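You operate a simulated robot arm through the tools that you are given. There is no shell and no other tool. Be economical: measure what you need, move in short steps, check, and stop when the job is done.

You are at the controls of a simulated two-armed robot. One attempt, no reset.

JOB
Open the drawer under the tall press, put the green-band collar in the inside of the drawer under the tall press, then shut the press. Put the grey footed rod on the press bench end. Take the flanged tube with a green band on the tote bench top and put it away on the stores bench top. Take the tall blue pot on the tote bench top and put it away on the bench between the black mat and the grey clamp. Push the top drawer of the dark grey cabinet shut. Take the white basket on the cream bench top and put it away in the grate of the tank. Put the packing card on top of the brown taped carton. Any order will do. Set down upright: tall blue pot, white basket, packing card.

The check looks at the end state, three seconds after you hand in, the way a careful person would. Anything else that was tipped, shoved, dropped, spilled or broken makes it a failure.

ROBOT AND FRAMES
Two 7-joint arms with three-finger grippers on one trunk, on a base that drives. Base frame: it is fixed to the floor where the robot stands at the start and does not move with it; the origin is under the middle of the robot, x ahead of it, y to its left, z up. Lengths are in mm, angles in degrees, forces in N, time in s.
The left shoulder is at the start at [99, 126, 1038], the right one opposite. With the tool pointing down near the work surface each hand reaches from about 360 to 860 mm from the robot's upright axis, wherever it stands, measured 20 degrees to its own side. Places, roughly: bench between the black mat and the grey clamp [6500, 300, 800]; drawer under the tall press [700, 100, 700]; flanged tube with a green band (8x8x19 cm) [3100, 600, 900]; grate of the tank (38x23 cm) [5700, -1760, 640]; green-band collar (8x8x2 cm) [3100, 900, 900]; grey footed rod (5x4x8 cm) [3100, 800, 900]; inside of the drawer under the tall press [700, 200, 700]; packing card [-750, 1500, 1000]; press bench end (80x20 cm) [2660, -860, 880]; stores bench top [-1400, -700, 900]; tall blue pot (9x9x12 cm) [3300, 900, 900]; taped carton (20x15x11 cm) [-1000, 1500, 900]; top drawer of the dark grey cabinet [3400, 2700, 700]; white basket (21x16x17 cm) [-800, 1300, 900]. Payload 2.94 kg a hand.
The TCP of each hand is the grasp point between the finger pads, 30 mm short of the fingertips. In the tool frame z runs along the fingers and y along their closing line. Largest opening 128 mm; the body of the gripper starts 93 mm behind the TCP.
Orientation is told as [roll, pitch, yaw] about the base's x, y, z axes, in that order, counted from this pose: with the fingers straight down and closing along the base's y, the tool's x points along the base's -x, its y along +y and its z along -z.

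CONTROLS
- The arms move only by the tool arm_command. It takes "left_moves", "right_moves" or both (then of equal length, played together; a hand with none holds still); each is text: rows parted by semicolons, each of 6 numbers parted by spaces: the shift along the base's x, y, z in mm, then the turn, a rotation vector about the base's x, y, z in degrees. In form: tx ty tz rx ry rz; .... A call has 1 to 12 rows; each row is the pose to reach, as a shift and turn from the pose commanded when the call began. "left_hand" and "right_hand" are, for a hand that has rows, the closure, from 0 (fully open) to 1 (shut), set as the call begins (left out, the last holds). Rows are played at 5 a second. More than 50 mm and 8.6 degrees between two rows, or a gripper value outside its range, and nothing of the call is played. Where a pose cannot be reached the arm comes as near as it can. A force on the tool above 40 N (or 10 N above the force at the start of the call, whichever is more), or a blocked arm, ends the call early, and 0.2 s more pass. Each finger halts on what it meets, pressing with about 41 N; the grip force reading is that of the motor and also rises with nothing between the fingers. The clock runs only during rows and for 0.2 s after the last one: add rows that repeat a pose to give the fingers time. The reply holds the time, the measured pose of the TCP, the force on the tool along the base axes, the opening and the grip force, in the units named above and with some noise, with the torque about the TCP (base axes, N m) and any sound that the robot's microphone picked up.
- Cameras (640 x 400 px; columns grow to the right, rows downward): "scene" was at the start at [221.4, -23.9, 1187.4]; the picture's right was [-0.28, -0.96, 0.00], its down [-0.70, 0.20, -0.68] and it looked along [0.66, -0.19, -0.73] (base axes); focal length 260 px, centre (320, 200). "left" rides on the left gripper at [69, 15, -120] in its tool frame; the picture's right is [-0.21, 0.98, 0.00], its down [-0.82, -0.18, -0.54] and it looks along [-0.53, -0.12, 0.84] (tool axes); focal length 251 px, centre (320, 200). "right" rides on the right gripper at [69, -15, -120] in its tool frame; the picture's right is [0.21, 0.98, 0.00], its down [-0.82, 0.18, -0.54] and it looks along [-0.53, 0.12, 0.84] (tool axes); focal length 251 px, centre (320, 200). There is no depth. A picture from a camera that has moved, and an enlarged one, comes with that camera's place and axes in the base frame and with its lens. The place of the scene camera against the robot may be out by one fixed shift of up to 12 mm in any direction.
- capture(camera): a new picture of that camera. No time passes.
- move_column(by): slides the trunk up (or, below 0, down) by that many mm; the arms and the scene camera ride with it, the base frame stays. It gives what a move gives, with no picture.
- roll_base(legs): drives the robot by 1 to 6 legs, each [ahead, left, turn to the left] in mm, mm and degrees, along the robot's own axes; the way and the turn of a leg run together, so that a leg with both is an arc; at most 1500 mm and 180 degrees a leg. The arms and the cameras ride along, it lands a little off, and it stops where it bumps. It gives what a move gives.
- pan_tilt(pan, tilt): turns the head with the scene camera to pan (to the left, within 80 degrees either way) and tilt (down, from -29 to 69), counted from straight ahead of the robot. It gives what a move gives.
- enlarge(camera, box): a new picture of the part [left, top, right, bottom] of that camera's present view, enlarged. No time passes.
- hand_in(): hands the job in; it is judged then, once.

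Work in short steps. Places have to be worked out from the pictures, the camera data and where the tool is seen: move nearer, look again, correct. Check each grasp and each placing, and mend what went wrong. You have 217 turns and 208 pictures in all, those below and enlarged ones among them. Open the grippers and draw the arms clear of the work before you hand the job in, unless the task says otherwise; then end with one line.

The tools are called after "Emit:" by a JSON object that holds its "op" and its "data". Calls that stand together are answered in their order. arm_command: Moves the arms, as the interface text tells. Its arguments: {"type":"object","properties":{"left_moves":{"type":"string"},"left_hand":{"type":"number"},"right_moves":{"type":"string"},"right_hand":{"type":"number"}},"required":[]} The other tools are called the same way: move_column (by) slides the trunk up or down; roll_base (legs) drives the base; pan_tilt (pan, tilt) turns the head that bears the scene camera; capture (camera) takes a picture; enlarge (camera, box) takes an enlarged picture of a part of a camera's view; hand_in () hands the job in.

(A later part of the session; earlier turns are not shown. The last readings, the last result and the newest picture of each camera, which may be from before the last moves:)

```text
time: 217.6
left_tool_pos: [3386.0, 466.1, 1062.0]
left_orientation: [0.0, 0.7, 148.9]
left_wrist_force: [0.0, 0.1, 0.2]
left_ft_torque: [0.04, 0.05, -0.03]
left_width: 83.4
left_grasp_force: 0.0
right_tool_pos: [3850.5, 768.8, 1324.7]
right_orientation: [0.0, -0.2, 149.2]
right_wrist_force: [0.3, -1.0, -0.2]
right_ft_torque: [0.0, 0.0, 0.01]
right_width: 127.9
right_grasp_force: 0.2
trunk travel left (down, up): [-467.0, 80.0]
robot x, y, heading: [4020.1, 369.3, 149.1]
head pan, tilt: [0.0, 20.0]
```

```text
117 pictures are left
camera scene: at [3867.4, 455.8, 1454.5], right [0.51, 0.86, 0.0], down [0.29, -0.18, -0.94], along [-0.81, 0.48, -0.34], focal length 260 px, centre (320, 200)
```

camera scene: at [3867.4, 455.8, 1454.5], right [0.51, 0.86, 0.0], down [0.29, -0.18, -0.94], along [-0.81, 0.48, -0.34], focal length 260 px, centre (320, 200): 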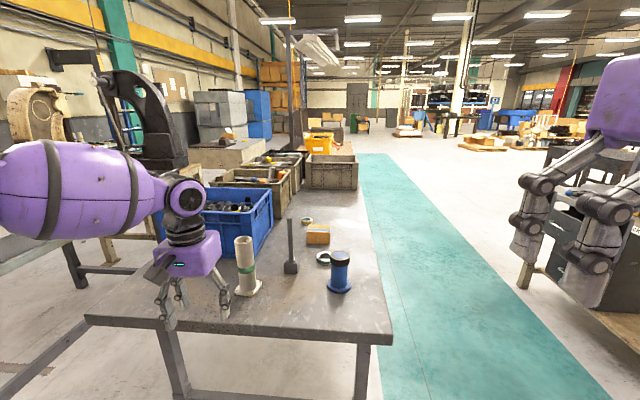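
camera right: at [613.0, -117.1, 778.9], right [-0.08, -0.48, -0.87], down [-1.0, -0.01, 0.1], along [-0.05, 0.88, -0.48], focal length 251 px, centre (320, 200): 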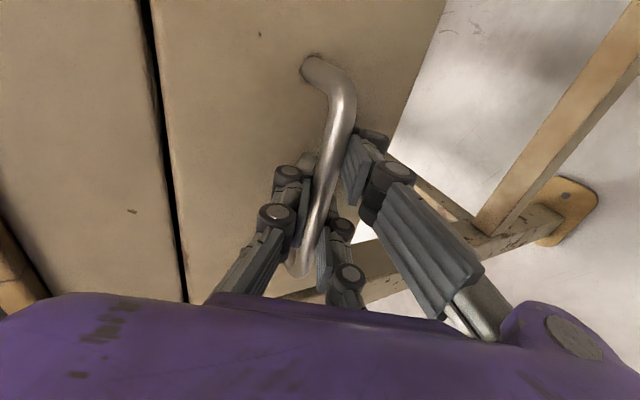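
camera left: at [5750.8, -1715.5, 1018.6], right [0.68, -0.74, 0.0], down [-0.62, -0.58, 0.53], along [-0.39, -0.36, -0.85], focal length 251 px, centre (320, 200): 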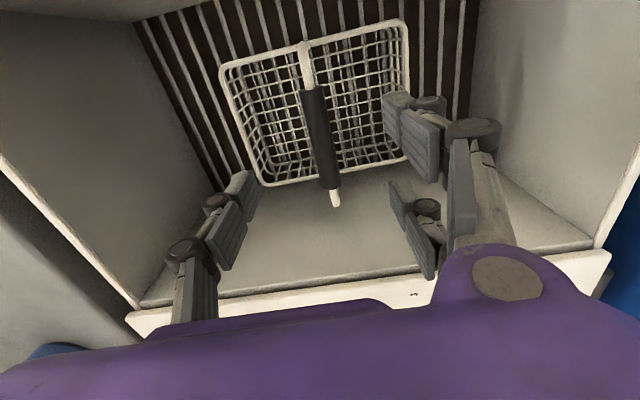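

All items are identified: tube (3132,611), rod (3102,777), collar (3100,932), pot (3288,874). I retract the left hand before approaching.

Emit:
{"op": "arm_command", "data": {"left_moves": "36 -22 20 0 0 0; 73 -44 40 0 0 0; 110 -66 60 0 0 0; 146 -87 80 0 0 0; 146 -87 100 0 0 0", "left_hand": 0}}

Emit:
{"op": "move_column", "data": {"by": -130}}

Emit:
{"op": "roll_base", "data": {"legs": [[300, 0, 0]]}}

Emit:
{"op": "pan_tilt", "data": {"pan": 0, "tilt": 45}}

Emit:
{"op": "capture", "data": {"camera": "scene"}}

```text
time: 218.8
left_tool_pos: [3532.8, 378.0, 1161.1]
left_orientation: [-0.1, 0.7, 149.0]
left_wrist_force: [-0.2, -0.1, 0.2]
left_ft_torque: [-0.02, -0.03, -0.01]
left_width: 127.9
left_grasp_force: 0.1
right_tool_pos: [3849.4, 770.8, 1324.1]
right_orientation: [0.0, -0.1, 149.2]
right_wrist_force: [0.4, 0.6, -0.6]
right_ft_torque: [-0.01, 0.01, 0.02]
right_width: 128.0
right_grasp_force: 0.0
trunk travel left (down, up): [-467.0, 80.0]
robot x, y, heading: [4022.8, 370.4, 149.0]
head pan, tilt: [0.0, 20.0]
```

```text
time: 220.3
left_tool_pos: [3533.6, 379.1, 1031.1]
left_orientation: [-0.2, 0.7, 149.0]
left_wrist_force: [-0.4, -0.2, 0.3]
left_ft_torque: [-0.01, 0.01, 0.0]
left_width: 127.7
left_grasp_force: 0.1
right_tool_pos: [3849.7, 769.0, 1193.5]
right_orientation: [0.1, -0.3, 149.3]
right_wrist_force: [-0.4, -0.3, 0.8]
right_ft_torque: [-0.01, -0.01, 0.01]
right_width: 128.0
right_grasp_force: 0.1
trunk travel left (down, up): [-337.0, 210.0]
robot x, y, heading: [4021.8, 371.1, 149.0]
head pan, tilt: [0.0, 20.0]
```

```text
time: 222.3
left_tool_pos: [3284.0, 530.9, 1031.5]
left_orientation: [0.0, 0.7, 148.8]
left_wrist_force: [0.1, -0.2, 0.4]
left_ft_torque: [-0.03, 0.02, 0.03]
left_width: 128.0
left_grasp_force: 0.1
right_tool_pos: [3601.1, 918.4, 1194.1]
right_orientation: [0.1, -0.3, 149.0]
right_wrist_force: [0.1, 0.7, -0.7]
right_ft_torque: [-0.04, -0.01, -0.02]
right_width: 127.9
right_grasp_force: 0.0
trunk travel left (down, up): [-337.0, 210.0]
robot x, y, heading: [3769.4, 520.7, 149.0]
head pan, tilt: [0.0, 20.0]
```

```text
time: 223.2
left_tool_pos: [3283.6, 530.5, 1032.6]
left_orientation: [-0.1, 0.6, 148.8]
left_wrist_force: [-0.1, 0.5, -0.5]
left_ft_torque: [0.0, -0.01, -0.02]
left_width: 127.8
left_grasp_force: 0.0
right_tool_pos: [3601.3, 919.4, 1194.1]
right_orientation: [0.1, -0.3, 148.9]
right_wrist_force: [0.0, -0.6, -0.6]
right_ft_torque: [0.01, 0.0, 0.0]
right_width: 127.9
right_grasp_force: 0.0
trunk travel left (down, up): [-337.0, 210.0]
robot x, y, heading: [3770.4, 518.7, 148.7]
head pan, tilt: [0.0, 45.0]
```

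```text
116 pictures are left
camera scene: at [3589.4, 623.7, 1276.6], right [0.52, 0.86, 0.0], down [0.6, -0.36, -0.71], along [-0.61, 0.37, -0.71], focal length 260 px, centre (320, 200)
```

scene: 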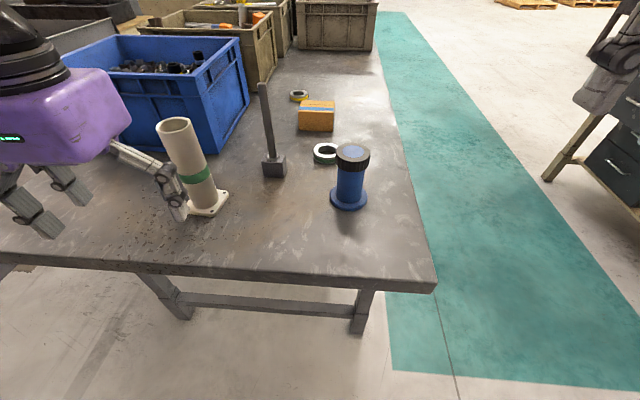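

Rod base ≈(3115,779), its top ≈ z 1085; pot base ≈(3276,886). I raise the left hand over the tube's height and move above the rod.

Emit:
{"op": "arm_command", "data": {"left_moves": "0 0 40 0 0 0; 0 0 80 0 0 0; 0 0 118 0 0 0; -24 35 118 0 0 0; -48 71 118 0 0 0; -72 106 118 0 0 0; -97 142 118 0 0 0; -121 177 118 0 0 0; -145 213 118 0 0 0; -169 248 118 0 0 0; -169 248 118 0 0 0", "left_hand": 0.4}}

Emit:
{"op": "capture", "data": {"camera": "left"}}

Emit:
{"op": "capture", "data": {"camera": "scene"}}

```text
time: 225.6
left_tool_pos: [3188.6, 671.5, 1151.6]
left_orientation: [-0.1, 0.7, 148.9]
left_wrist_force: [-0.2, 0.4, 0.1]
left_ft_torque: [0.01, -0.01, 0.02]
left_width: 76.7
left_grasp_force: 0.1
left hand out of reach, approached as far as the arm can: row 8, 9, 10, 11
right_tool_pos: [3601.6, 919.2, 1194.3]
right_orientation: [-0.1, -0.4, 148.9]
right_wrist_force: [0.3, 0.4, 0.3]
right_ft_torque: [0.01, -0.05, -0.04]
right_width: 128.0
right_grasp_force: 0.0
trunk travel left (down, up): [-337.0, 210.0]
robot x, y, heading: [3773.6, 521.9, 149.0]
head pan, tilt: [0.0, 45.0]
```

```text
115 pictures are left
camera left: at [3237.0, 623.4, 1271.3], right [-0.69, -0.72, 0.0], down [-0.61, 0.58, 0.53], along [-0.38, 0.37, -0.85], focal length 251 px, centre (320, 200)
```

left: 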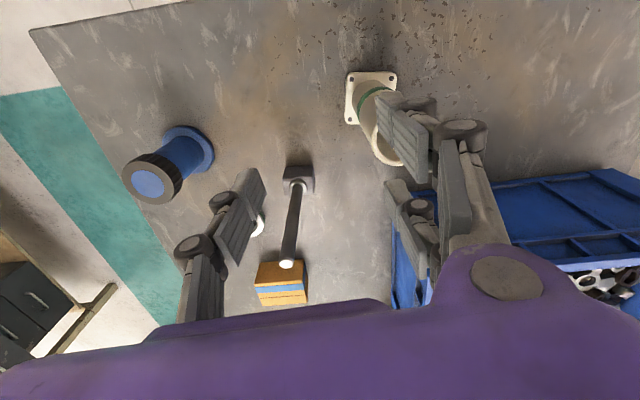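

```text
114 pictures are left
camera scene: at [3589.5, 623.7, 1276.5], right [0.52, 0.86, 0.0], down [0.61, -0.37, -0.71], along [-0.61, 0.37, -0.71], focal length 260 px, centre (320, 200)
```

scene: 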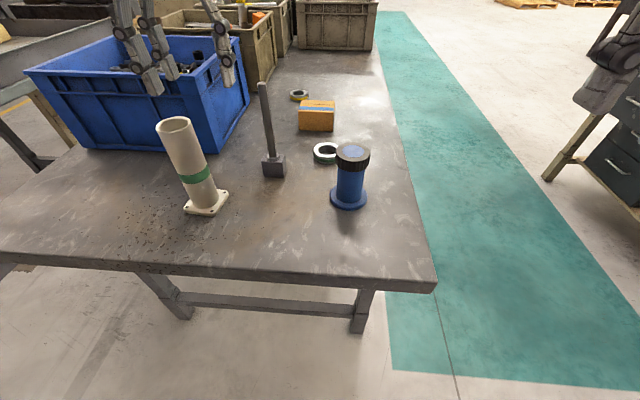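

Rod at (3125,780), top z≈1090. The arm stops short, so I close the remaining distance with the base.

Emit:
{"op": "roll_base", "data": {"legs": [[105, -62, 0]]}}

Emit:
{"op": "capture", "data": {"camera": "left"}}

```text
time: 226.9
left_tool_pos: [3127.3, 779.2, 1150.7]
left_orientation: [-0.2, 0.6, 148.6]
left_wrist_force: [-0.1, 0.2, 0.1]
left_ft_torque: [-0.01, -0.01, -0.02]
left_width: 76.7
left_grasp_force: 0.1
right_tool_pos: [3543.4, 1026.5, 1196.0]
right_orientation: [-0.1, -0.4, 148.8]
right_wrist_force: [-0.3, 0.0, -0.7]
right_ft_torque: [0.01, -0.03, 0.0]
right_width: 128.0
right_grasp_force: 0.2
trunk travel left (down, up): [-337.0, 210.0]
robot x, y, heading: [3714.4, 622.1, 148.7]
head pan, tilt: [0.0, 45.0]
```

```text
113 pictures are left
camera left: at [3178.0, 731.6, 1271.4], right [-0.69, -0.72, 0.0], down [-0.61, 0.58, 0.53], along [-0.38, 0.37, -0.85], focal length 251 px, centre (320, 200)
```

left: 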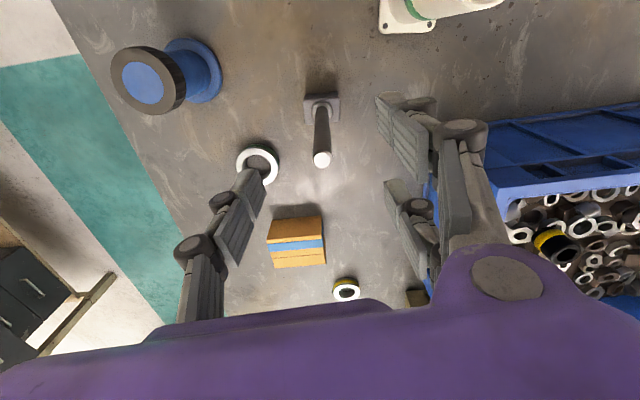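

Rod is right under the TCP. I lower 100 mm and close.

Emit:
{"op": "arm_command", "data": {"left_moves": "-2 2 -35 0 0 0; -4 4 -70 0 0 0; -4 4 -105 0 0 0; -4 4 -105 0 0 0"}}

Emit:
{"op": "capture", "data": {"camera": "left"}}

```text
time: 227.9
left_tool_pos: [3126.6, 784.9, 1045.2]
left_orientation: [0.0, 0.7, 148.6]
left_wrist_force: [0.8, 0.4, -0.4]
left_ft_torque: [0.0, -0.01, 0.02]
left_width: 76.9
left_grasp_force: 0.0
right_tool_pos: [3543.0, 1027.1, 1194.8]
right_orientation: [-0.1, -0.3, 149.0]
right_wrist_force: [0.4, 0.1, 0.2]
right_ft_torque: [0.04, 0.04, -0.02]
right_width: 128.3
right_grasp_force: 0.0
trunk travel left (down, up): [-337.0, 210.0]
robot x, y, heading: [3713.7, 619.9, 148.7]
head pan, tilt: [0.0, 45.0]
```

```text
112 pictures are left
camera left: at [3175.8, 736.8, 1166.4], right [-0.69, -0.72, 0.0], down [-0.61, 0.58, 0.53], along [-0.38, 0.37, -0.85], focal length 251 px, centre (320, 200)
```

left: 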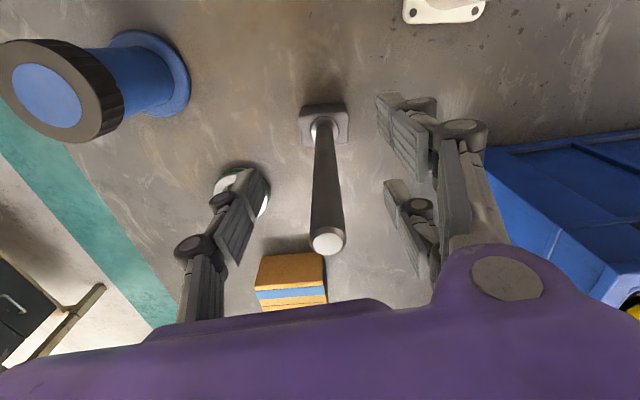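

Emit:
{"op": "arm_command", "data": {"left_moves": "0 0 0 0 0 0; 0 0 0 0 0 0; 0 0 0 0 0 0; 0 0 0 0 0 0; 0 0 0 0 0 0", "left_hand": 1}}

Emit:
{"op": "capture", "data": {"camera": "left"}}

```text
time: 229.1
left_tool_pos: [3126.3, 784.9, 1046.0]
left_orientation: [-0.1, 0.7, 148.5]
left_wrist_force: [-0.1, 0.1, 0.4]
left_ft_torque: [0.03, 0.02, -0.03]
left_width: 0.1
left_grasp_force: 3.0
right_tool_pos: [3542.8, 1026.1, 1194.1]
right_orientation: [0.1, -0.3, 149.0]
right_wrist_force: [0.1, 0.8, 0.3]
right_ft_torque: [0.0, 0.02, 0.01]
right_width: 128.1
right_grasp_force: 0.0
trunk travel left (down, up): [-337.0, 210.0]
robot x, y, heading: [3713.8, 622.1, 148.7]
head pan, tilt: [0.0, 45.0]
```

```text
111 pictures are left
camera left: at [3175.6, 737.1, 1166.8], right [-0.69, -0.72, 0.0], down [-0.61, 0.58, 0.53], along [-0.38, 0.37, -0.85], focal length 251 px, centre (320, 200)
```

left: 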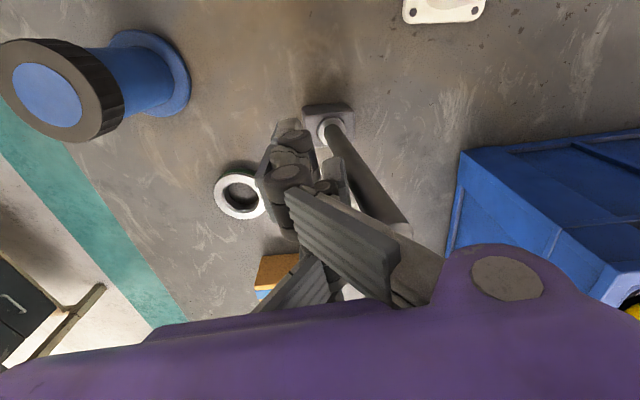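

The thin rod slipped into the gap between the paired fingers and leans slightly. I ease the closed hand slowly to the right so the rod settles back upright.

Emit:
{"op": "arm_command", "data": {"left_moves": "1.5 2.5 0 0 0 0; 3 5 0 0 0 0; 4.5 7.5 0 0 0 0; 6 10 0 0 0 0; 7.5 12.5 0 0 0 0; 9 15 0 0 0 0; 10.5 17.5 0 0 0 0; 12 20 0 0 0 0; 14 23 0 0 0 0; 16 27 0 0 0 0; 18 30 0 0 0 0; 20 34 0 0 0 0"}}

Emit:
{"op": "capture", "data": {"camera": "left"}}

Emit:
{"op": "capture", "data": {"camera": "scene"}}

```text
time: 231.7
left_tool_pos: [3136.6, 804.9, 1045.1]
left_orientation: [-0.1, 0.7, 148.6]
left_wrist_force: [0.0, 0.6, 0.8]
left_ft_torque: [0.02, 0.06, 0.0]
left_width: 0.0
left_grasp_force: 3.0
left hand out of reach, approached as far as the arm can: row 10, 11, 12
right_tool_pos: [3544.0, 1025.9, 1194.2]
right_orientation: [0.0, -0.3, 148.9]
right_wrist_force: [0.2, 1.0, 0.8]
right_ft_torque: [0.01, 0.0, -0.03]
right_width: 128.0
right_grasp_force: 0.0
trunk travel left (down, up): [-337.0, 210.0]
robot x, y, heading: [3715.2, 627.5, 148.7]
head pan, tilt: [0.0, 45.0]
```

```text
110 pictures are left
camera left: at [3186.1, 757.1, 1166.0], right [-0.69, -0.72, 0.0], down [-0.61, 0.58, 0.53], along [-0.38, 0.37, -0.85], focal length 251 px, centre (320, 200)
```

left: 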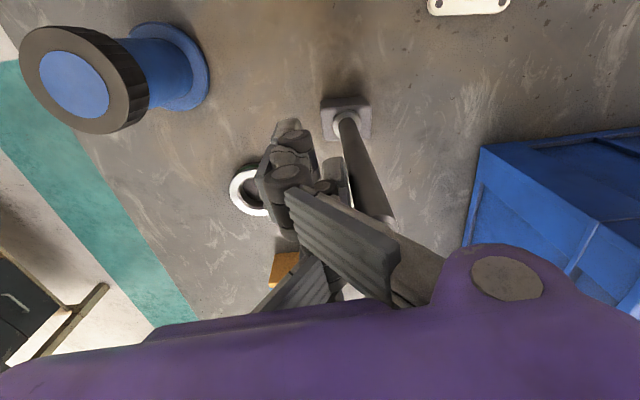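

```text
109 pictures are left
camera scene: at [3530.4, 731.5, 1276.5], right [0.52, 0.85, 0.0], down [0.6, -0.37, -0.71], along [-0.6, 0.37, -0.71], focal length 260 px, centre (320, 200)
```

scene: 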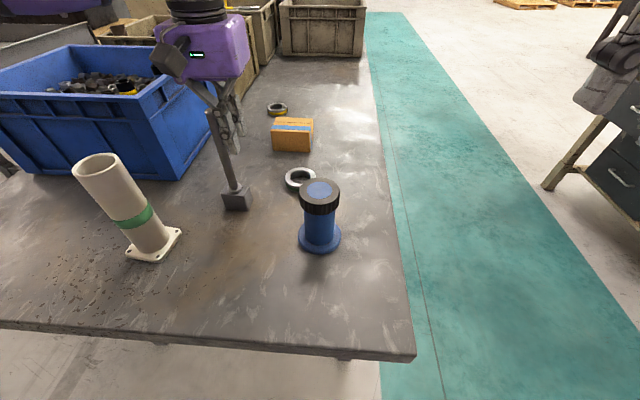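

Rod is vertical again. To grip it, the rod must lie along the tool's x axis, so I'll approach with the hand pitched forward ~65°. First raise and roll back.

Emit:
{"op": "arm_command", "data": {"left_moves": "0 0 40 0 0 0; 0 0 80 0 0 0; 0 0 120 0 0 0"}}

Emit:
{"op": "roll_base", "data": {"legs": [[-130, 0, 0]]}}

Emit:
{"op": "arm_command", "data": {"left_moves": "-5 0 0 4.2 7 0; -11 0 0 8.4 13.9 0; -16 0 -10 12.7 20.8 0; -22 0 -30 16.9 27.8 0; -27 1 -50 21.1 34.7 0; -33 1 -70 25.4 41.7 0; -38 1 -90 29.6 48.7 0; -44 1 -113 33.8 55.6 0; -44 1 -113 33.8 55.6 0", "left_hand": 0.45}}

Emit:
{"op": "capture", "data": {"camera": "left"}}

Emit:
{"op": "capture", "data": {"camera": "scene"}}

```text
time: 232.5
left_tool_pos: [3126.8, 787.7, 1136.9]
left_orientation: [-0.3, 0.6, 148.8]
left_wrist_force: [0.6, 0.0, -1.2]
left_ft_torque: [0.0, 0.0, 0.01]
left_width: 0.0
left_grasp_force: 2.8
left hand out of reach, approached as far as the arm can: row 1, 2, 3
right_tool_pos: [3543.2, 1027.1, 1195.1]
right_orientation: [0.1, -0.4, 148.9]
right_wrist_force: [0.7, 0.6, -0.4]
right_ft_torque: [0.02, 0.02, 0.01]
right_width: 127.9
right_grasp_force: 0.1
trunk travel left (down, up): [-337.0, 210.0]
robot x, y, heading: [3715.9, 623.9, 148.8]
head pan, tilt: [0.0, 45.0]
```

```text
time: 233.8
left_tool_pos: [3237.0, 722.4, 1136.9]
left_orientation: [-0.2, 0.8, 148.8]
left_wrist_force: [0.3, -1.0, 0.3]
left_ft_torque: [0.0, 0.02, -0.01]
left_width: 0.0
left_grasp_force: 2.7
right_tool_pos: [3654.7, 959.2, 1194.2]
right_orientation: [0.0, -0.2, 148.8]
right_wrist_force: [0.6, -0.5, 0.5]
right_ft_torque: [-0.01, 0.01, 0.01]
right_width: 128.0
right_grasp_force: 0.2
trunk travel left (down, up): [-337.0, 210.0]
robot x, y, heading: [3826.2, 558.5, 149.0]
head pan, tilt: [0.0, 45.0]
```

```text
time: 235.8
left_tool_pos: [3194.3, 722.0, 1023.6]
left_orientation: [-0.4, -64.5, 148.9]
left_wrist_force: [-0.2, -0.6, -0.3]
left_ft_torque: [0.03, 0.0, 0.0]
left_width: 70.3
left_grasp_force: 0.0
right_tool_pos: [3655.4, 957.5, 1194.9]
right_orientation: [0.0, -0.3, 148.7]
right_wrist_force: [0.8, -0.2, 0.5]
right_ft_torque: [-0.02, 0.01, 0.01]
right_width: 128.1
right_grasp_force: 0.0
trunk travel left (down, up): [-337.0, 210.0]
robot x, y, heading: [3825.1, 552.6, 148.6]
head pan, tilt: [0.0, 45.0]
```

```text
108 pictures are left
camera left: at [3303.8, 637.0, 1013.1], right [-0.59, -0.79, 0.19], down [0.21, 0.08, 0.97], along [-0.78, 0.61, 0.12], focal length 251 px, centre (320, 200)
```

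left: 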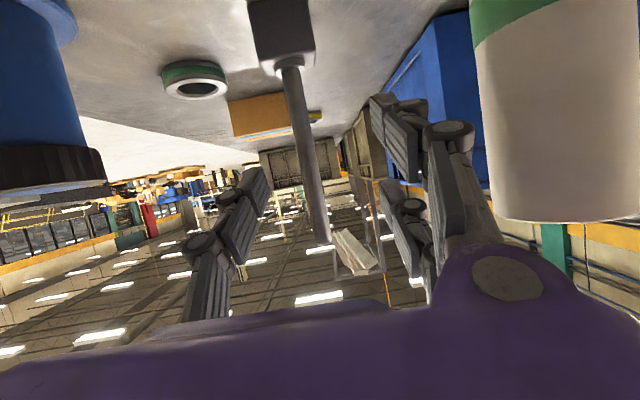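

```text
107 pictures are left
camera scene: at [3642.5, 663.7, 1276.6], right [0.52, 0.85, 0.0], down [0.6, -0.37, -0.71], along [-0.6, 0.37, -0.71], focal length 260 px, centre (320, 200)
```

scene: 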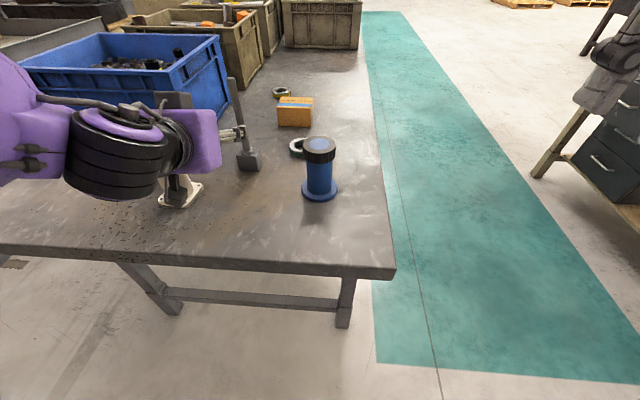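

The rod stands between the fingers ahead; tube is ~25 mm clear of the gripper on the left. I advance 87 mm, 8 right.

Emit:
{"op": "arm_command", "data": {"left_moves": "-23 19 0 0 0 0; -47 36 0 0 0 0; -70 52 0 0 0 0; -70 52 0 0 0 0"}}

Emit:
{"op": "capture", "data": {"camera": "left"}}

Emit:
{"op": "enlarge", "data": {"camera": "scene", "box": [60, 40, 380, 240]}}

```text
time: 236.8
left_tool_pos: [3123.7, 773.4, 1024.4]
left_orientation: [-0.3, -64.5, 148.9]
left_wrist_force: [-0.2, -0.2, -0.2]
left_ft_torque: [-0.05, -0.03, 0.01]
left_width: 70.4
left_grasp_force: 0.0
right_tool_pos: [3654.3, 956.9, 1195.7]
right_orientation: [0.0, -0.3, 148.8]
right_wrist_force: [0.1, 0.0, 0.7]
right_ft_torque: [-0.01, 0.04, -0.02]
right_width: 128.0
right_grasp_force: 0.2
trunk travel left (down, up): [-337.0, 210.0]
robot x, y, heading: [3824.8, 559.0, 148.8]
head pan, tilt: [0.0, 45.0]
```

```text
106 pictures are left
camera left: at [3233.1, 688.8, 1014.3], right [-0.59, -0.79, 0.19], down [0.21, 0.08, 0.97], along [-0.78, 0.61, 0.11], focal length 251 px, centre (320, 200)
```

left: 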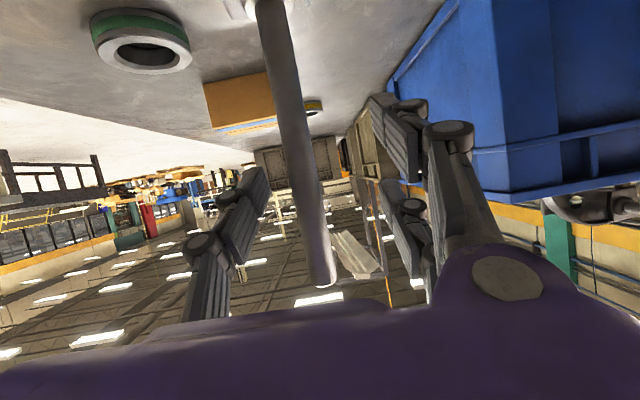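

```text
2.00 times, centred on (220, 140) of scene
camera zoom: at [3642.2, 663.5, 1276.6], right [0.52, 0.85, 0.0], down [0.6, -0.37, -0.71], along [-0.6, 0.37, -0.71], focal length 521 px, centre (520, 320)
```

zoom: 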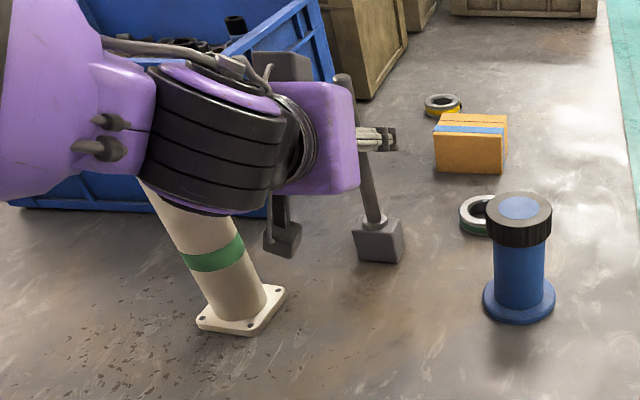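

Emit:
{"op": "arm_command", "data": {"left_moves": "0 0 0 0 0 0; 0 0 0 0 0 0; 0 0 0 0 0 0; 0 0 0 0 0 0; 0 0 0 0 0 0", "left_hand": 1}}

Emit:
{"op": "capture", "data": {"camera": "left"}}

```text
time: 238.0
left_tool_pos: [3122.8, 774.2, 1023.6]
left_orientation: [-0.3, -64.5, 148.9]
left_wrist_force: [1.8, 1.9, -0.2]
left_ft_torque: [0.18, -0.15, -0.04]
left_width: 15.8
left_grasp_force: 40.7
right_tool_pos: [3655.0, 959.8, 1194.5]
right_orientation: [0.0, -0.2, 148.8]
right_wrist_force: [-0.2, -0.5, 0.5]
right_ft_torque: [-0.02, -0.03, -0.01]
right_width: 127.9
right_grasp_force: 0.1
trunk travel left (down, up): [-337.0, 210.0]
robot x, y, heading: [3825.9, 558.8, 148.6]
head pan, tilt: [0.0, 45.0]
```

```text
104 pictures are left
camera left: at [3233.2, 689.2, 1014.1], right [-0.59, -0.79, 0.19], down [0.21, 0.08, 0.97], along [-0.78, 0.61, 0.11], focal length 251 px, centre (320, 200)
```

left: 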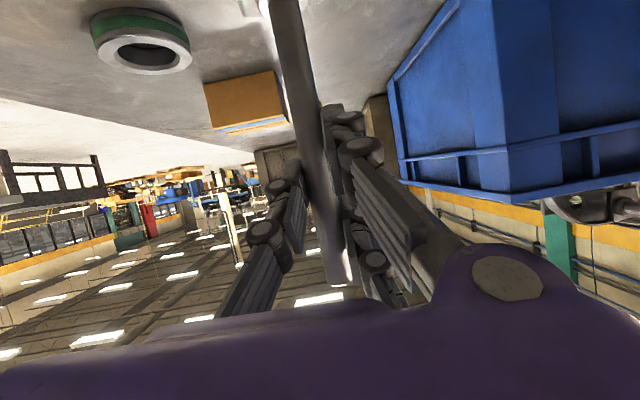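

Rod gripped (15.8 mm). I lift it straight up.

Emit:
{"op": "arm_command", "data": {"left_moves": "0 0 30 0 0 0; 0 0 70 0 0 0; 0 0 110 0 0 0; 0 0 110 0 0 0"}}

Emit:
{"op": "capture", "data": {"camera": "scene"}}

```text
time: 239.0
left_tool_pos: [3123.7, 775.0, 1133.0]
left_orientation: [-0.3, -64.4, 148.8]
left_wrist_force: [-0.1, -0.2, -8.3]
left_ft_torque: [-0.05, -0.05, 0.0]
left_width: 16.0
left_grasp_force: 40.6
right_tool_pos: [3654.3, 960.7, 1194.8]
right_orientation: [-0.1, -0.2, 148.8]
right_wrist_force: [-0.1, -1.3, 0.1]
right_ft_torque: [0.01, -0.03, 0.02]
right_width: 127.9
right_grasp_force: 0.1
trunk travel left (down, up): [-337.0, 210.0]
robot x, y, heading: [3823.9, 554.7, 148.6]
head pan, tilt: [0.0, 45.0]
```

```text
103 pictures are left
camera scene: at [3640.6, 664.2, 1276.2], right [0.52, 0.85, 0.0], down [0.6, -0.37, -0.71], along [-0.6, 0.37, -0.71], focal length 260 px, centre (320, 200)
```

scene: 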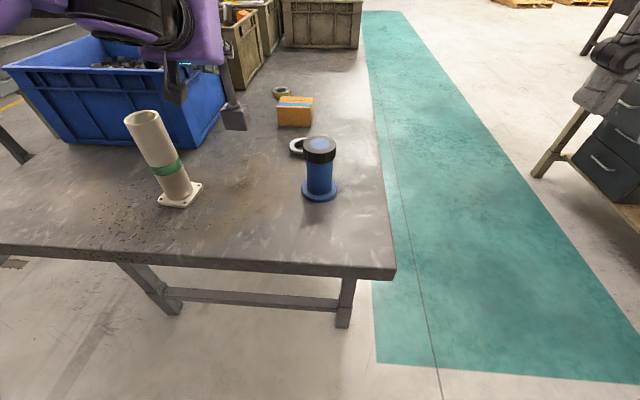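

Held. I raise the trunk 110 mm so the rod clears the tube, then shift the base left 185 mm to bring the pot into the right hand's sector.

Emit:
{"op": "move_column", "data": {"by": 110}}

Emit:
{"op": "roll_base", "data": {"legs": [[0, 185, 0]]}}

Emit:
{"op": "capture", "data": {"camera": "scene"}}

```text
time: 240.4
left_tool_pos: [3121.7, 774.5, 1242.7]
left_orientation: [-0.4, -64.2, 148.9]
left_wrist_force: [-0.2, 1.0, -8.4]
left_ft_torque: [-0.03, -0.08, 0.02]
left_width: 15.5
left_grasp_force: 41.1
right_tool_pos: [3654.5, 960.1, 1304.4]
right_orientation: [0.0, -0.2, 148.9]
right_wrist_force: [-1.1, 0.7, -0.2]
right_ft_torque: [-0.02, 0.01, -0.02]
right_width: 128.0
right_grasp_force: 0.0
trunk travel left (down, up): [-447.0, 100.0]
robot x, y, heading: [3824.3, 558.9, 149.1]
head pan, tilt: [0.0, 45.0]
```

```text
time: 242.6
left_tool_pos: [3028.3, 617.4, 1243.1]
left_orientation: [-0.3, -64.4, 148.8]
left_wrist_force: [-0.9, 0.5, -8.0]
left_ft_torque: [-0.04, -0.04, -0.02]
left_width: 15.6
left_grasp_force: 40.9
right_tool_pos: [3556.9, 804.6, 1304.5]
right_orientation: [0.0, -0.2, 148.8]
right_wrist_force: [0.0, -0.4, 0.0]
right_ft_torque: [0.02, -0.01, 0.0]
right_width: 128.2
right_grasp_force: 0.0
trunk travel left (down, up): [-447.0, 100.0]
robot x, y, heading: [3730.0, 401.4, 148.7]
head pan, tilt: [0.0, 45.0]
```

```text
102 pictures are left
camera scene: at [3575.7, 489.6, 1392.1], right [0.52, 0.85, 0.0], down [0.6, -0.37, -0.71], along [-0.6, 0.37, -0.71], focal length 260 px, centre (320, 200)
```

scene: 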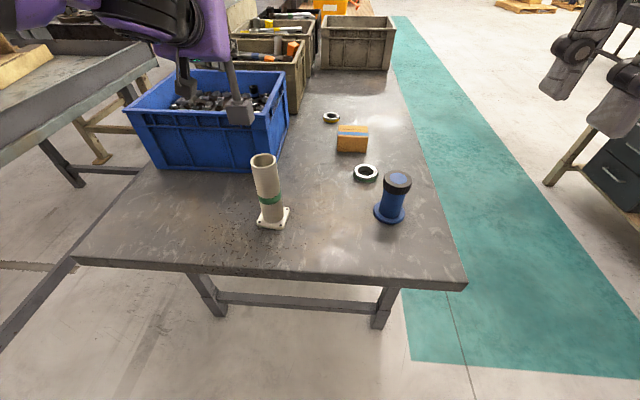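

Pot base ≈(3279,889). Right hand goes above it.

Emit:
{"op": "arm_command", "data": {"right_moves": "-35 10 -25 0 0 0; -70 21 -51 0 0 0; -104 31 -76 0 0 0; -139 42 -102 0 0 0; -174 52 -128 0 0 0; -208 63 -153 0 0 0; -243 73 -178 0 0 0; -278 84 -204 0 0 0; -278 84 -204 0 0 0", "right_hand": 0}}

Emit:
{"op": "capture", "data": {"camera": "right"}}

```text
time: 244.6
left_tool_pos: [3027.4, 617.9, 1243.4]
left_orientation: [-0.4, -64.4, 148.9]
left_wrist_force: [0.3, -0.5, -8.4]
left_ft_torque: [-0.02, -0.06, 0.0]
left_width: 15.7
left_grasp_force: 40.4
right_tool_pos: [3317.6, 887.4, 1094.3]
right_orientation: [0.0, -0.3, 148.9]
right_wrist_force: [-0.8, 0.5, 0.3]
right_ft_torque: [-0.02, -0.01, 0.0]
right_width: 127.6
right_grasp_force: 0.0
right hand out of reach, approached as far as the arm can: row 8, 9
trunk travel left (down, up): [-447.0, 100.0]
robot x, y, heading: [3730.5, 403.6, 148.6]
head pan, tilt: [0.0, 45.0]
```

```text
101 pictures are left
camera right: at [3384.9, 863.9, 1214.4], right [-0.32, -0.95, 0.0], down [-0.79, 0.27, 0.54], along [-0.52, 0.18, -0.84], focal length 251 px, centre (320, 200)
```

right: 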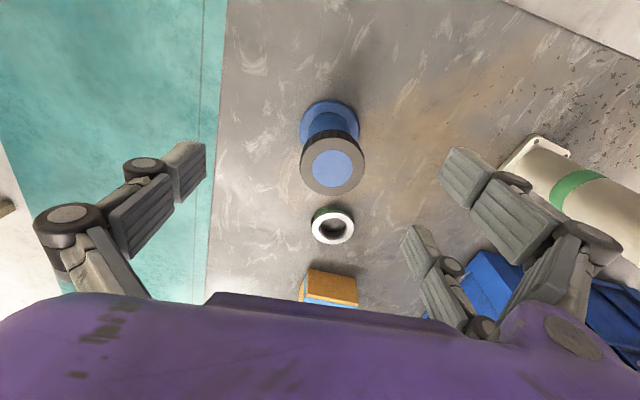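

Pot axis ≈(3284,886). Close the gap with the base: forward 29, left 18.

Emit:
{"op": "roll_base", "data": {"legs": [[29, 18, 0]]}}

Emit:
{"op": "capture", "data": {"camera": "right"}}

```text
time: 245.5
left_tool_pos: [2998.5, 617.3, 1246.0]
left_orientation: [-0.2, -64.5, 148.6]
left_wrist_force: [1.1, 1.1, -7.5]
left_ft_torque: [-0.07, -0.06, 0.04]
left_width: 15.9
left_grasp_force: 40.6
right_tool_pos: [3288.9, 887.8, 1096.5]
right_orientation: [0.1, -0.4, 148.8]
right_wrist_force: [0.3, 0.0, 0.2]
right_ft_torque: [-0.03, 0.03, -0.02]
right_width: 127.8
right_grasp_force: 0.1
trunk travel left (down, up): [-447.0, 100.0]
robot x, y, heading: [3696.3, 400.0, 148.9]
head pan, tilt: [0.0, 45.0]
```

```text
100 pictures are left
camera right: at [3355.5, 863.9, 1216.1], right [-0.32, -0.95, 0.0], down [-0.79, 0.27, 0.55], along [-0.52, 0.18, -0.84], focal length 251 px, centre (320, 200)
```

right: 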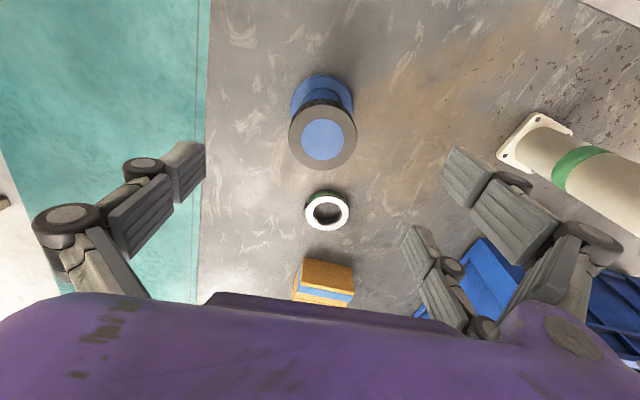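

Nearly centred; I lower the right hand around the pot's body, z≈937.

Emit:
{"op": "arm_command", "data": {"right_moves": "-4 0 -35 0 0 0; -8 0 -70 0 0 0; -8 0 -105 0 0 0; -8 0 -135 0 0 0; -8 0 -158 0 0 0; -8 0 -158 0 0 0"}}

Emit:
{"op": "capture", "data": {"camera": "right"}}

Emit:
{"op": "enlarge", "data": {"camera": "scene", "box": [240, 100, 500, 262]}}

```text
time: 246.9
left_tool_pos: [2992.9, 616.8, 1243.9]
left_orientation: [-0.4, -64.4, 148.8]
left_wrist_force: [0.9, 0.2, -8.2]
left_ft_torque: [-0.05, -0.08, -0.01]
left_width: 15.9
left_grasp_force: 40.9
right_tool_pos: [3309.6, 891.3, 947.3]
right_orientation: [-0.1, -0.4, 148.9]
right_wrist_force: [0.3, -0.7, 0.8]
right_ft_torque: [-0.01, 0.01, 0.01]
right_width: 128.1
right_grasp_force: 0.1
right hand out of reach, approached as far as the arm can: row 1, 2, 3, 4, 5, 6
trunk travel left (down, up): [-447.0, 100.0]
robot x, y, heading: [3695.7, 397.6, 148.8]
head pan, tilt: [0.0, 45.0]
```

```text
99 pictures are left
camera right: at [3377.4, 867.2, 1068.9], right [-0.32, -0.95, 0.0], down [-0.79, 0.27, 0.55], along [-0.52, 0.18, -0.84], focal length 251 px, centre (320, 200)
```

right: 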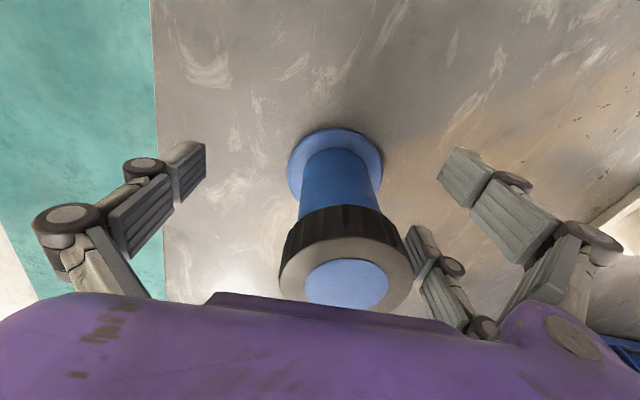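

```text
2.46 times, centred on (370, 181) of scene
camera zoom: at [3541.5, 488.7, 1392.1], right [0.52, 0.85, 0.0], down [0.6, -0.37, -0.71], along [-0.6, 0.37, -0.71], focal length 641 px, centre (197, 247)
```

zoom: 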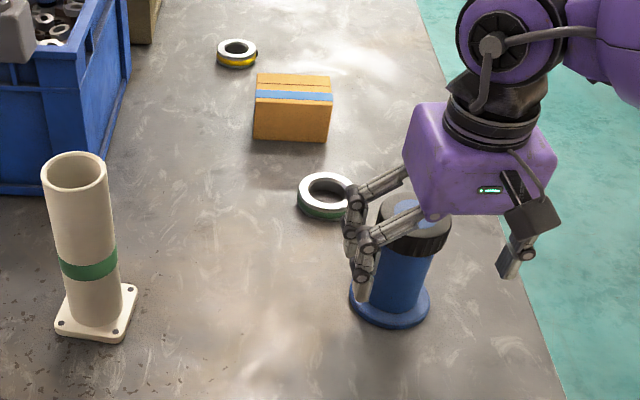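

The hand is around the pot but 21 short and 17 to the right; I correct with the base.

Emit:
{"op": "roll_base", "data": {"legs": [[20, 17, 0]]}}

Emit:
{"op": "capture", "data": {"camera": "right"}}

```text
time: 247.7
left_tool_pos: [2972.7, 615.0, 1245.1]
left_orientation: [-0.1, -64.5, 148.5]
left_wrist_force: [-0.4, 0.4, -7.3]
left_ft_torque: [-0.05, -0.08, 0.03]
left_width: 15.9
left_grasp_force: 41.3
right_tool_pos: [3287.3, 888.4, 950.0]
right_orientation: [0.1, -0.5, 148.7]
right_wrist_force: [0.2, 0.8, -0.3]
right_ft_torque: [-0.02, 0.06, -0.02]
right_width: 128.1
right_grasp_force: 0.1
trunk travel left (down, up): [-447.0, 100.0]
robot x, y, heading: [3668.0, 396.1, 148.8]
head pan, tilt: [0.0, 45.0]
```

```text
97 pictures are left
camera right: at [3355.0, 864.4, 1069.8], right [-0.32, -0.95, 0.0], down [-0.79, 0.27, 0.55], along [-0.52, 0.18, -0.84], focal length 251 px, centre (320, 200)
```

right: 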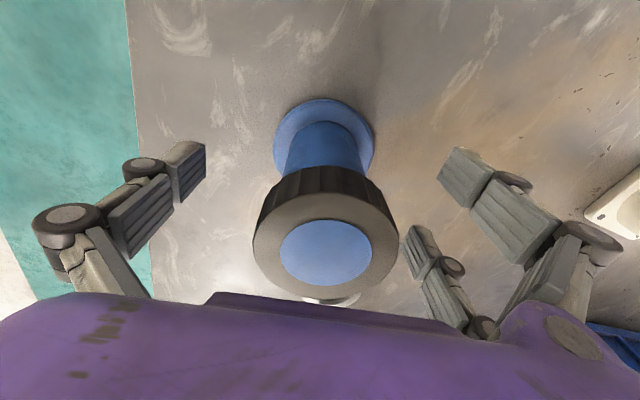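

Centred. I lower the trunk 17 mm so that the pads meet the body below the cap, then close.

Emit:
{"op": "move_column", "data": {"by": -17}}

Emit:
{"op": "arm_command", "data": {"right_moves": "0 0 0 0 0 0; 0 0 0 0 0 0; 0 0 0 0 0 0; 0 0 0 0 0 0", "right_hand": 1}}

Emit:
{"op": "capture", "data": {"camera": "right"}}

Emit:
{"op": "enlarge", "data": {"camera": "scene", "box": [240, 100, 500, 262]}}

```text
time: 248.4
left_tool_pos: [2970.0, 614.6, 1227.2]
left_orientation: [-0.4, -64.4, 148.7]
left_wrist_force: [0.0, -0.4, -8.6]
left_ft_torque: [-0.03, -0.05, -0.05]
left_width: 15.7
left_grasp_force: 41.2
right_tool_pos: [3285.2, 886.6, 932.0]
right_orientation: [-0.1, -0.4, 148.7]
right_wrist_force: [0.0, 0.0, -0.3]
right_ft_torque: [0.03, 0.0, 0.01]
right_width: 128.1
right_grasp_force: 0.0
trunk travel left (down, up): [-430.0, 117.0]
robot x, y, heading: [3671.0, 396.5, 148.6]
head pan, tilt: [0.0, 45.0]
```

```text
time: 249.4
left_tool_pos: [2969.4, 615.1, 1227.4]
left_orientation: [-0.4, -64.4, 148.6]
left_wrist_force: [0.6, 0.4, -8.4]
left_ft_torque: [-0.05, -0.09, 0.0]
left_width: 15.8
left_grasp_force: 40.8
right_tool_pos: [3284.9, 887.2, 931.8]
right_orientation: [0.0, -0.4, 148.7]
right_wrist_force: [-1.5, 2.3, 1.9]
right_ft_torque: [0.17, -0.15, 0.05]
right_width: 58.6
right_grasp_force: 41.2
trunk travel left (down, up): [-430.0, 117.0]
robot x, y, heading: [3669.2, 393.9, 148.7]
head pan, tilt: [0.0, 45.0]
```

```text
96 pictures are left
camera right: at [3352.5, 864.1, 1052.2], right [-0.32, -0.95, 0.0], down [-0.79, 0.27, 0.55], along [-0.52, 0.18, -0.84], focal length 251 px, centre (320, 200)
```

right: 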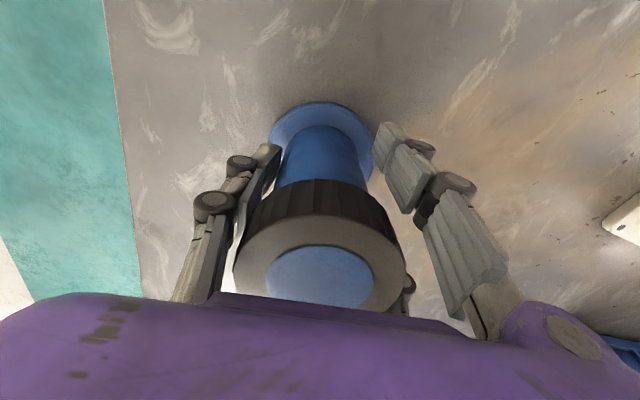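

```text
2.46 times, centred on (370, 181) of scene
camera zoom: at [3509.7, 489.3, 1372.6], right [0.52, 0.85, 0.0], down [0.6, -0.37, -0.71], along [-0.6, 0.37, -0.71], focal length 641 px, centre (197, 247)
```

zoom: 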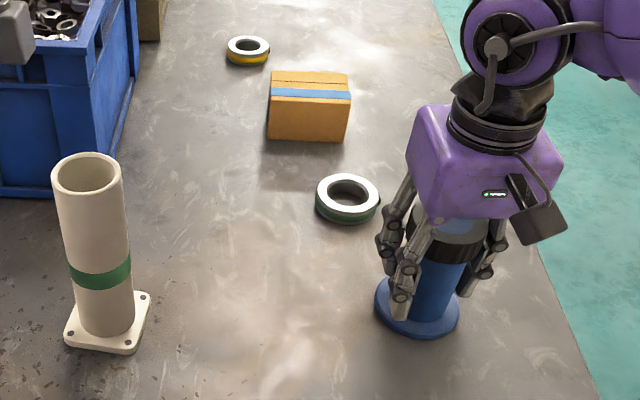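

Pot gripped on its body. I lift it 150 mm, back off and strafe left toward the press bench end, then look.

Emit:
{"op": "arm_command", "data": {"right_moves": "0 0 40 0 0 0; 0 0 80 0 0 0; 0 0 120 0 0 0; 0 0 150 0 0 0; 0 0 150 0 0 0"}}

Emit:
{"op": "capture", "data": {"camera": "scene"}}

```text
time: 250.6
left_tool_pos: [2969.9, 615.8, 1226.1]
left_orientation: [-0.4, -64.4, 148.6]
left_wrist_force: [0.6, 0.2, -7.3]
left_ft_torque: [-0.03, -0.06, 0.01]
left_width: 15.8
left_grasp_force: 40.9
right_tool_pos: [3285.0, 887.6, 1081.7]
right_orientation: [-0.1, -0.4, 148.7]
right_wrist_force: [-0.2, 0.2, -4.3]
right_ft_torque: [-0.03, -0.03, -0.01]
right_width: 58.3
right_grasp_force: 41.1
trunk travel left (down, up): [-430.0, 117.0]
robot x, y, heading: [3668.7, 395.5, 148.7]
head pan, tilt: [0.0, 45.0]
```

```text
94 pictures are left
camera scene: at [3509.3, 490.2, 1372.4], right [0.52, 0.85, 0.0], down [0.6, -0.37, -0.71], along [-0.6, 0.37, -0.71], focal length 260 px, centre (320, 200)
```

scene: 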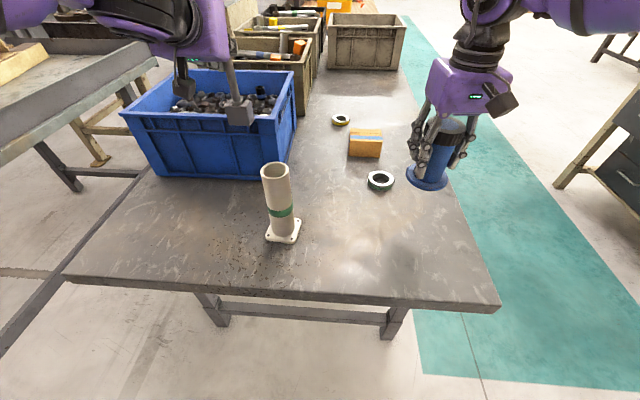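

Emit:
{"op": "roll_base", "data": {"legs": [[-800, 0, 0], [0, 0, -3.5], [0, 1400, 0]]}}

Emit:
{"op": "pan_tilt", "data": {"pan": 5, "tilt": 25}}

Emit:
{"op": "capture", "data": {"camera": "scene"}}

```text
time: 267.2
left_tool_pos: [2881.1, -910.6, 1226.0]
left_orientation: [-0.4, -64.4, 146.2]
left_wrist_force: [0.7, 0.2, -9.2]
left_ft_torque: [-0.06, -0.07, 0.0]
left_width: 15.7
left_grasp_force: 41.2
right_tool_pos: [3208.3, -653.4, 1083.1]
right_orientation: [0.0, -0.4, 146.3]
right_wrist_force: [0.7, -0.5, -4.4]
right_ft_torque: [-0.02, 0.01, -0.01]
right_width: 57.7
right_grasp_force: 41.4
trunk travel left (down, up): [-430.0, 117.0]
robot x, y, heading: [3575.9, -1157.1, 146.3]
head pan, tilt: [0.0, 45.0]
```

```text
time: 268.0
left_tool_pos: [2881.4, -910.1, 1226.2]
left_orientation: [-0.3, -64.4, 146.3]
left_wrist_force: [0.1, 0.0, -8.0]
left_ft_torque: [-0.07, -0.04, -0.01]
left_width: 16.1
left_grasp_force: 40.7
right_tool_pos: [3208.9, -654.0, 1082.3]
right_orientation: [0.1, -0.3, 146.2]
right_wrist_force: [-0.4, 0.3, -4.5]
right_ft_torque: [0.0, -0.05, 0.01]
right_width: 57.5
right_grasp_force: 41.3
trunk travel left (down, up): [-430.0, 117.0]
robot x, y, heading: [3573.4, -1160.5, 146.1]
head pan, tilt: [5.0, 25.0]
```

```text
93 pictures are left
camera scene: at [3402.8, -1060.0, 1403.0], right [0.48, 0.88, 0.0], down [0.37, -0.2, -0.91], along [-0.79, 0.44, -0.42], focal length 260 px, centre (320, 200)
```

scene: 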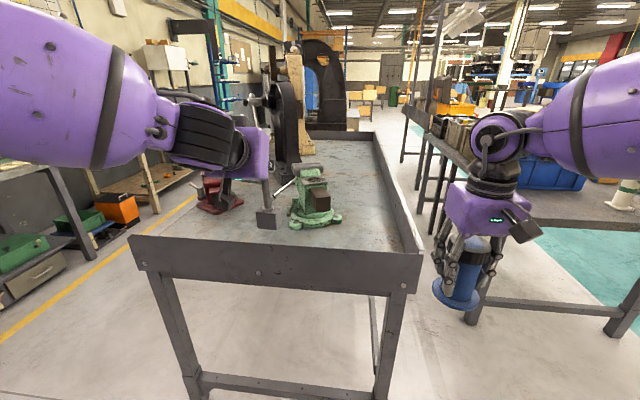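

The bench end has a raised rail facing me, so I'd rather reach it from the aisle side, which is open. I turn right 91°, back into the aisle, and strafe left partly.

Emit:
{"op": "roll_base", "data": {"legs": [[0, 0, -91], [-1200, 0, 0], [0, 500, 0]]}}

Emit:
{"op": "pan_tilt", "data": {"pan": 20, "tilt": 35}}

Emit:
{"op": "capture", "data": {"camera": "scene"}}

```text
time: 282.4
left_tool_pos: [2753.7, -1137.2, 1226.7]
left_orientation: [-0.3, -64.3, 53.4]
left_wrist_force: [0.0, -0.4, -8.0]
left_ft_torque: [-0.03, 0.06, 0.0]
left_width: 15.8
left_grasp_force: 41.2
right_tool_pos: [2993.2, -1476.3, 1082.2]
right_orientation: [0.0, -0.3, 53.5]
right_wrist_force: [0.1, -0.7, -4.6]
right_ft_torque: [-0.05, 0.02, 0.06]
right_width: 57.2
right_grasp_force: 40.8
trunk travel left (down, up): [-430.0, 117.0]
robot x, y, heading: [2471.4, -1813.2, 53.4]
head pan, tilt: [5.0, 25.0]
```

```text
time: 283.2
left_tool_pos: [2754.7, -1136.5, 1226.5]
left_orientation: [-0.4, -64.3, 53.4]
left_wrist_force: [-0.3, 0.6, -7.0]
left_ft_torque: [-0.05, 0.05, 0.01]
left_width: 16.0
left_grasp_force: 41.1
right_tool_pos: [2992.8, -1476.2, 1082.6]
right_orientation: [0.0, -0.3, 53.4]
right_wrist_force: [0.0, -0.1, -4.2]
right_ft_torque: [-0.01, 0.04, 0.02]
right_width: 57.2
right_grasp_force: 41.1
trunk travel left (down, up): [-430.0, 117.0]
robot x, y, heading: [2469.9, -1816.5, 53.6]
head pan, tilt: [20.0, 35.0]
```

```text
92 pictures are left
camera scene: at [2551.6, -1650.6, 1387.4], right [0.96, -0.29, 0.0], down [-0.16, -0.55, -0.82], along [0.23, 0.78, -0.57], focal length 260 px, centre (320, 200)
```

scene: 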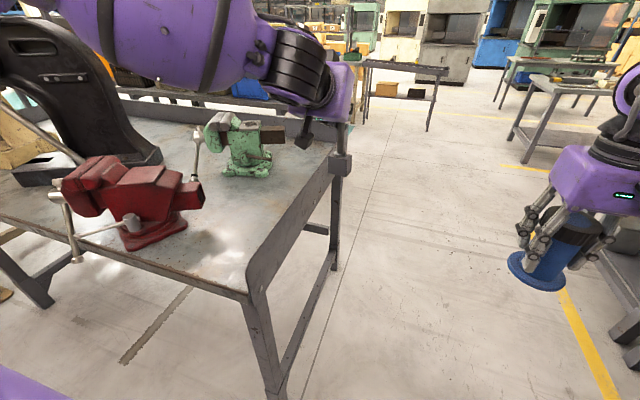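

I compute a free spot at the bench end, (2580,-1015), clear of both vises. I strafe left 212 mm to bring the rod over it.

Emit:
{"op": "roll_base", "data": {"legs": [[0, 212, 0]]}}

Emit:
{"op": "capture", "data": {"camera": "scene"}}

```text
time: 285.7
left_tool_pos: [2584.6, -1011.6, 1226.3]
left_orientation: [-0.3, -64.4, 53.3]
left_wrist_force: [0.4, -0.2, -7.2]
left_ft_torque: [-0.07, 0.07, -0.01]
left_width: 16.0
left_grasp_force: 41.0
right_tool_pos: [2824.7, -1349.9, 1082.7]
right_orientation: [0.1, -0.4, 53.4]
right_wrist_force: [0.1, 0.7, -4.0]
right_ft_torque: [-0.03, 0.02, -0.03]
right_width: 57.2
right_grasp_force: 41.0
trunk travel left (down, up): [-430.0, 117.0]
robot x, y, heading: [2304.8, -1687.4, 53.4]
head pan, tilt: [20.0, 35.0]
```

```text
91 pictures are left
camera scene: at [2382.3, -1525.1, 1387.3], right [0.96, -0.28, 0.0], down [-0.16, -0.55, -0.82], along [0.23, 0.78, -0.57], focal length 260 px, centre (320, 200)
```

scene: 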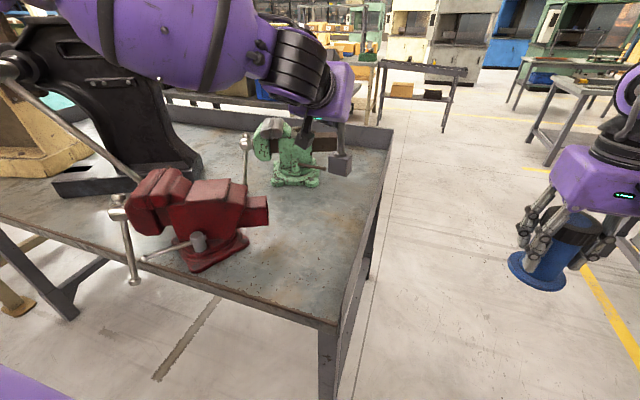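

To keep the forearm high above the red vise, I lower with the arm only, first 100 mm.

Emit:
{"op": "arm_command", "data": {"left_moves": "0 0 -35 0 0 0; 0 0 -70 0 0 0; 0 0 -105 0 0 0; 0 0 -105 0 0 0"}}

Emit:
{"op": "capture", "data": {"camera": "scene"}}

Emit:
{"op": "capture", "data": {"camera": "left"}}

```text
time: 286.7
left_tool_pos: [2583.7, -1010.3, 1121.7]
left_orientation: [-0.4, -64.3, 53.3]
left_wrist_force: [-0.4, -0.2, -7.6]
left_ft_torque: [-0.07, 0.06, -0.01]
left_width: 15.8
left_grasp_force: 40.7
right_tool_pos: [2824.2, -1350.6, 1082.6]
right_orientation: [-0.1, -0.3, 53.3]
right_wrist_force: [0.4, 0.6, -4.4]
right_ft_torque: [0.01, 0.01, 0.03]
right_width: 57.6
right_grasp_force: 41.1
trunk travel left (down, up): [-430.0, 117.0]
robot x, y, heading: [2299.8, -1686.5, 53.5]
head pan, tilt: [20.0, 35.0]
```

```text
90 pictures are left
camera scene: at [2382.0, -1525.5, 1387.5], right [0.96, -0.28, 0.0], down [-0.16, -0.55, -0.82], along [0.23, 0.79, -0.57], focal length 260 px, centre (320, 200)
```

scene: 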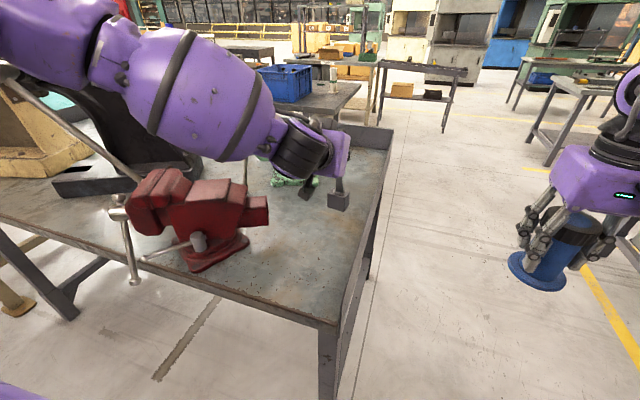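

```text
89 pictures are left
camera left: at [2488.2, -1111.7, 1111.5], right [-0.72, 0.66, 0.19], down [0.06, -0.21, 0.98], along [0.69, 0.72, 0.11], focal length 251 px, centre (320, 200)
```

left: 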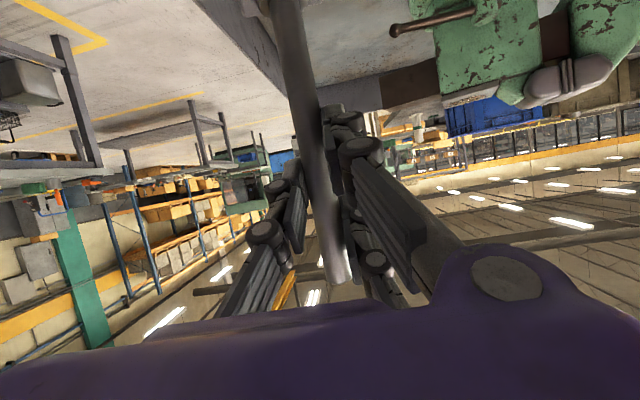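

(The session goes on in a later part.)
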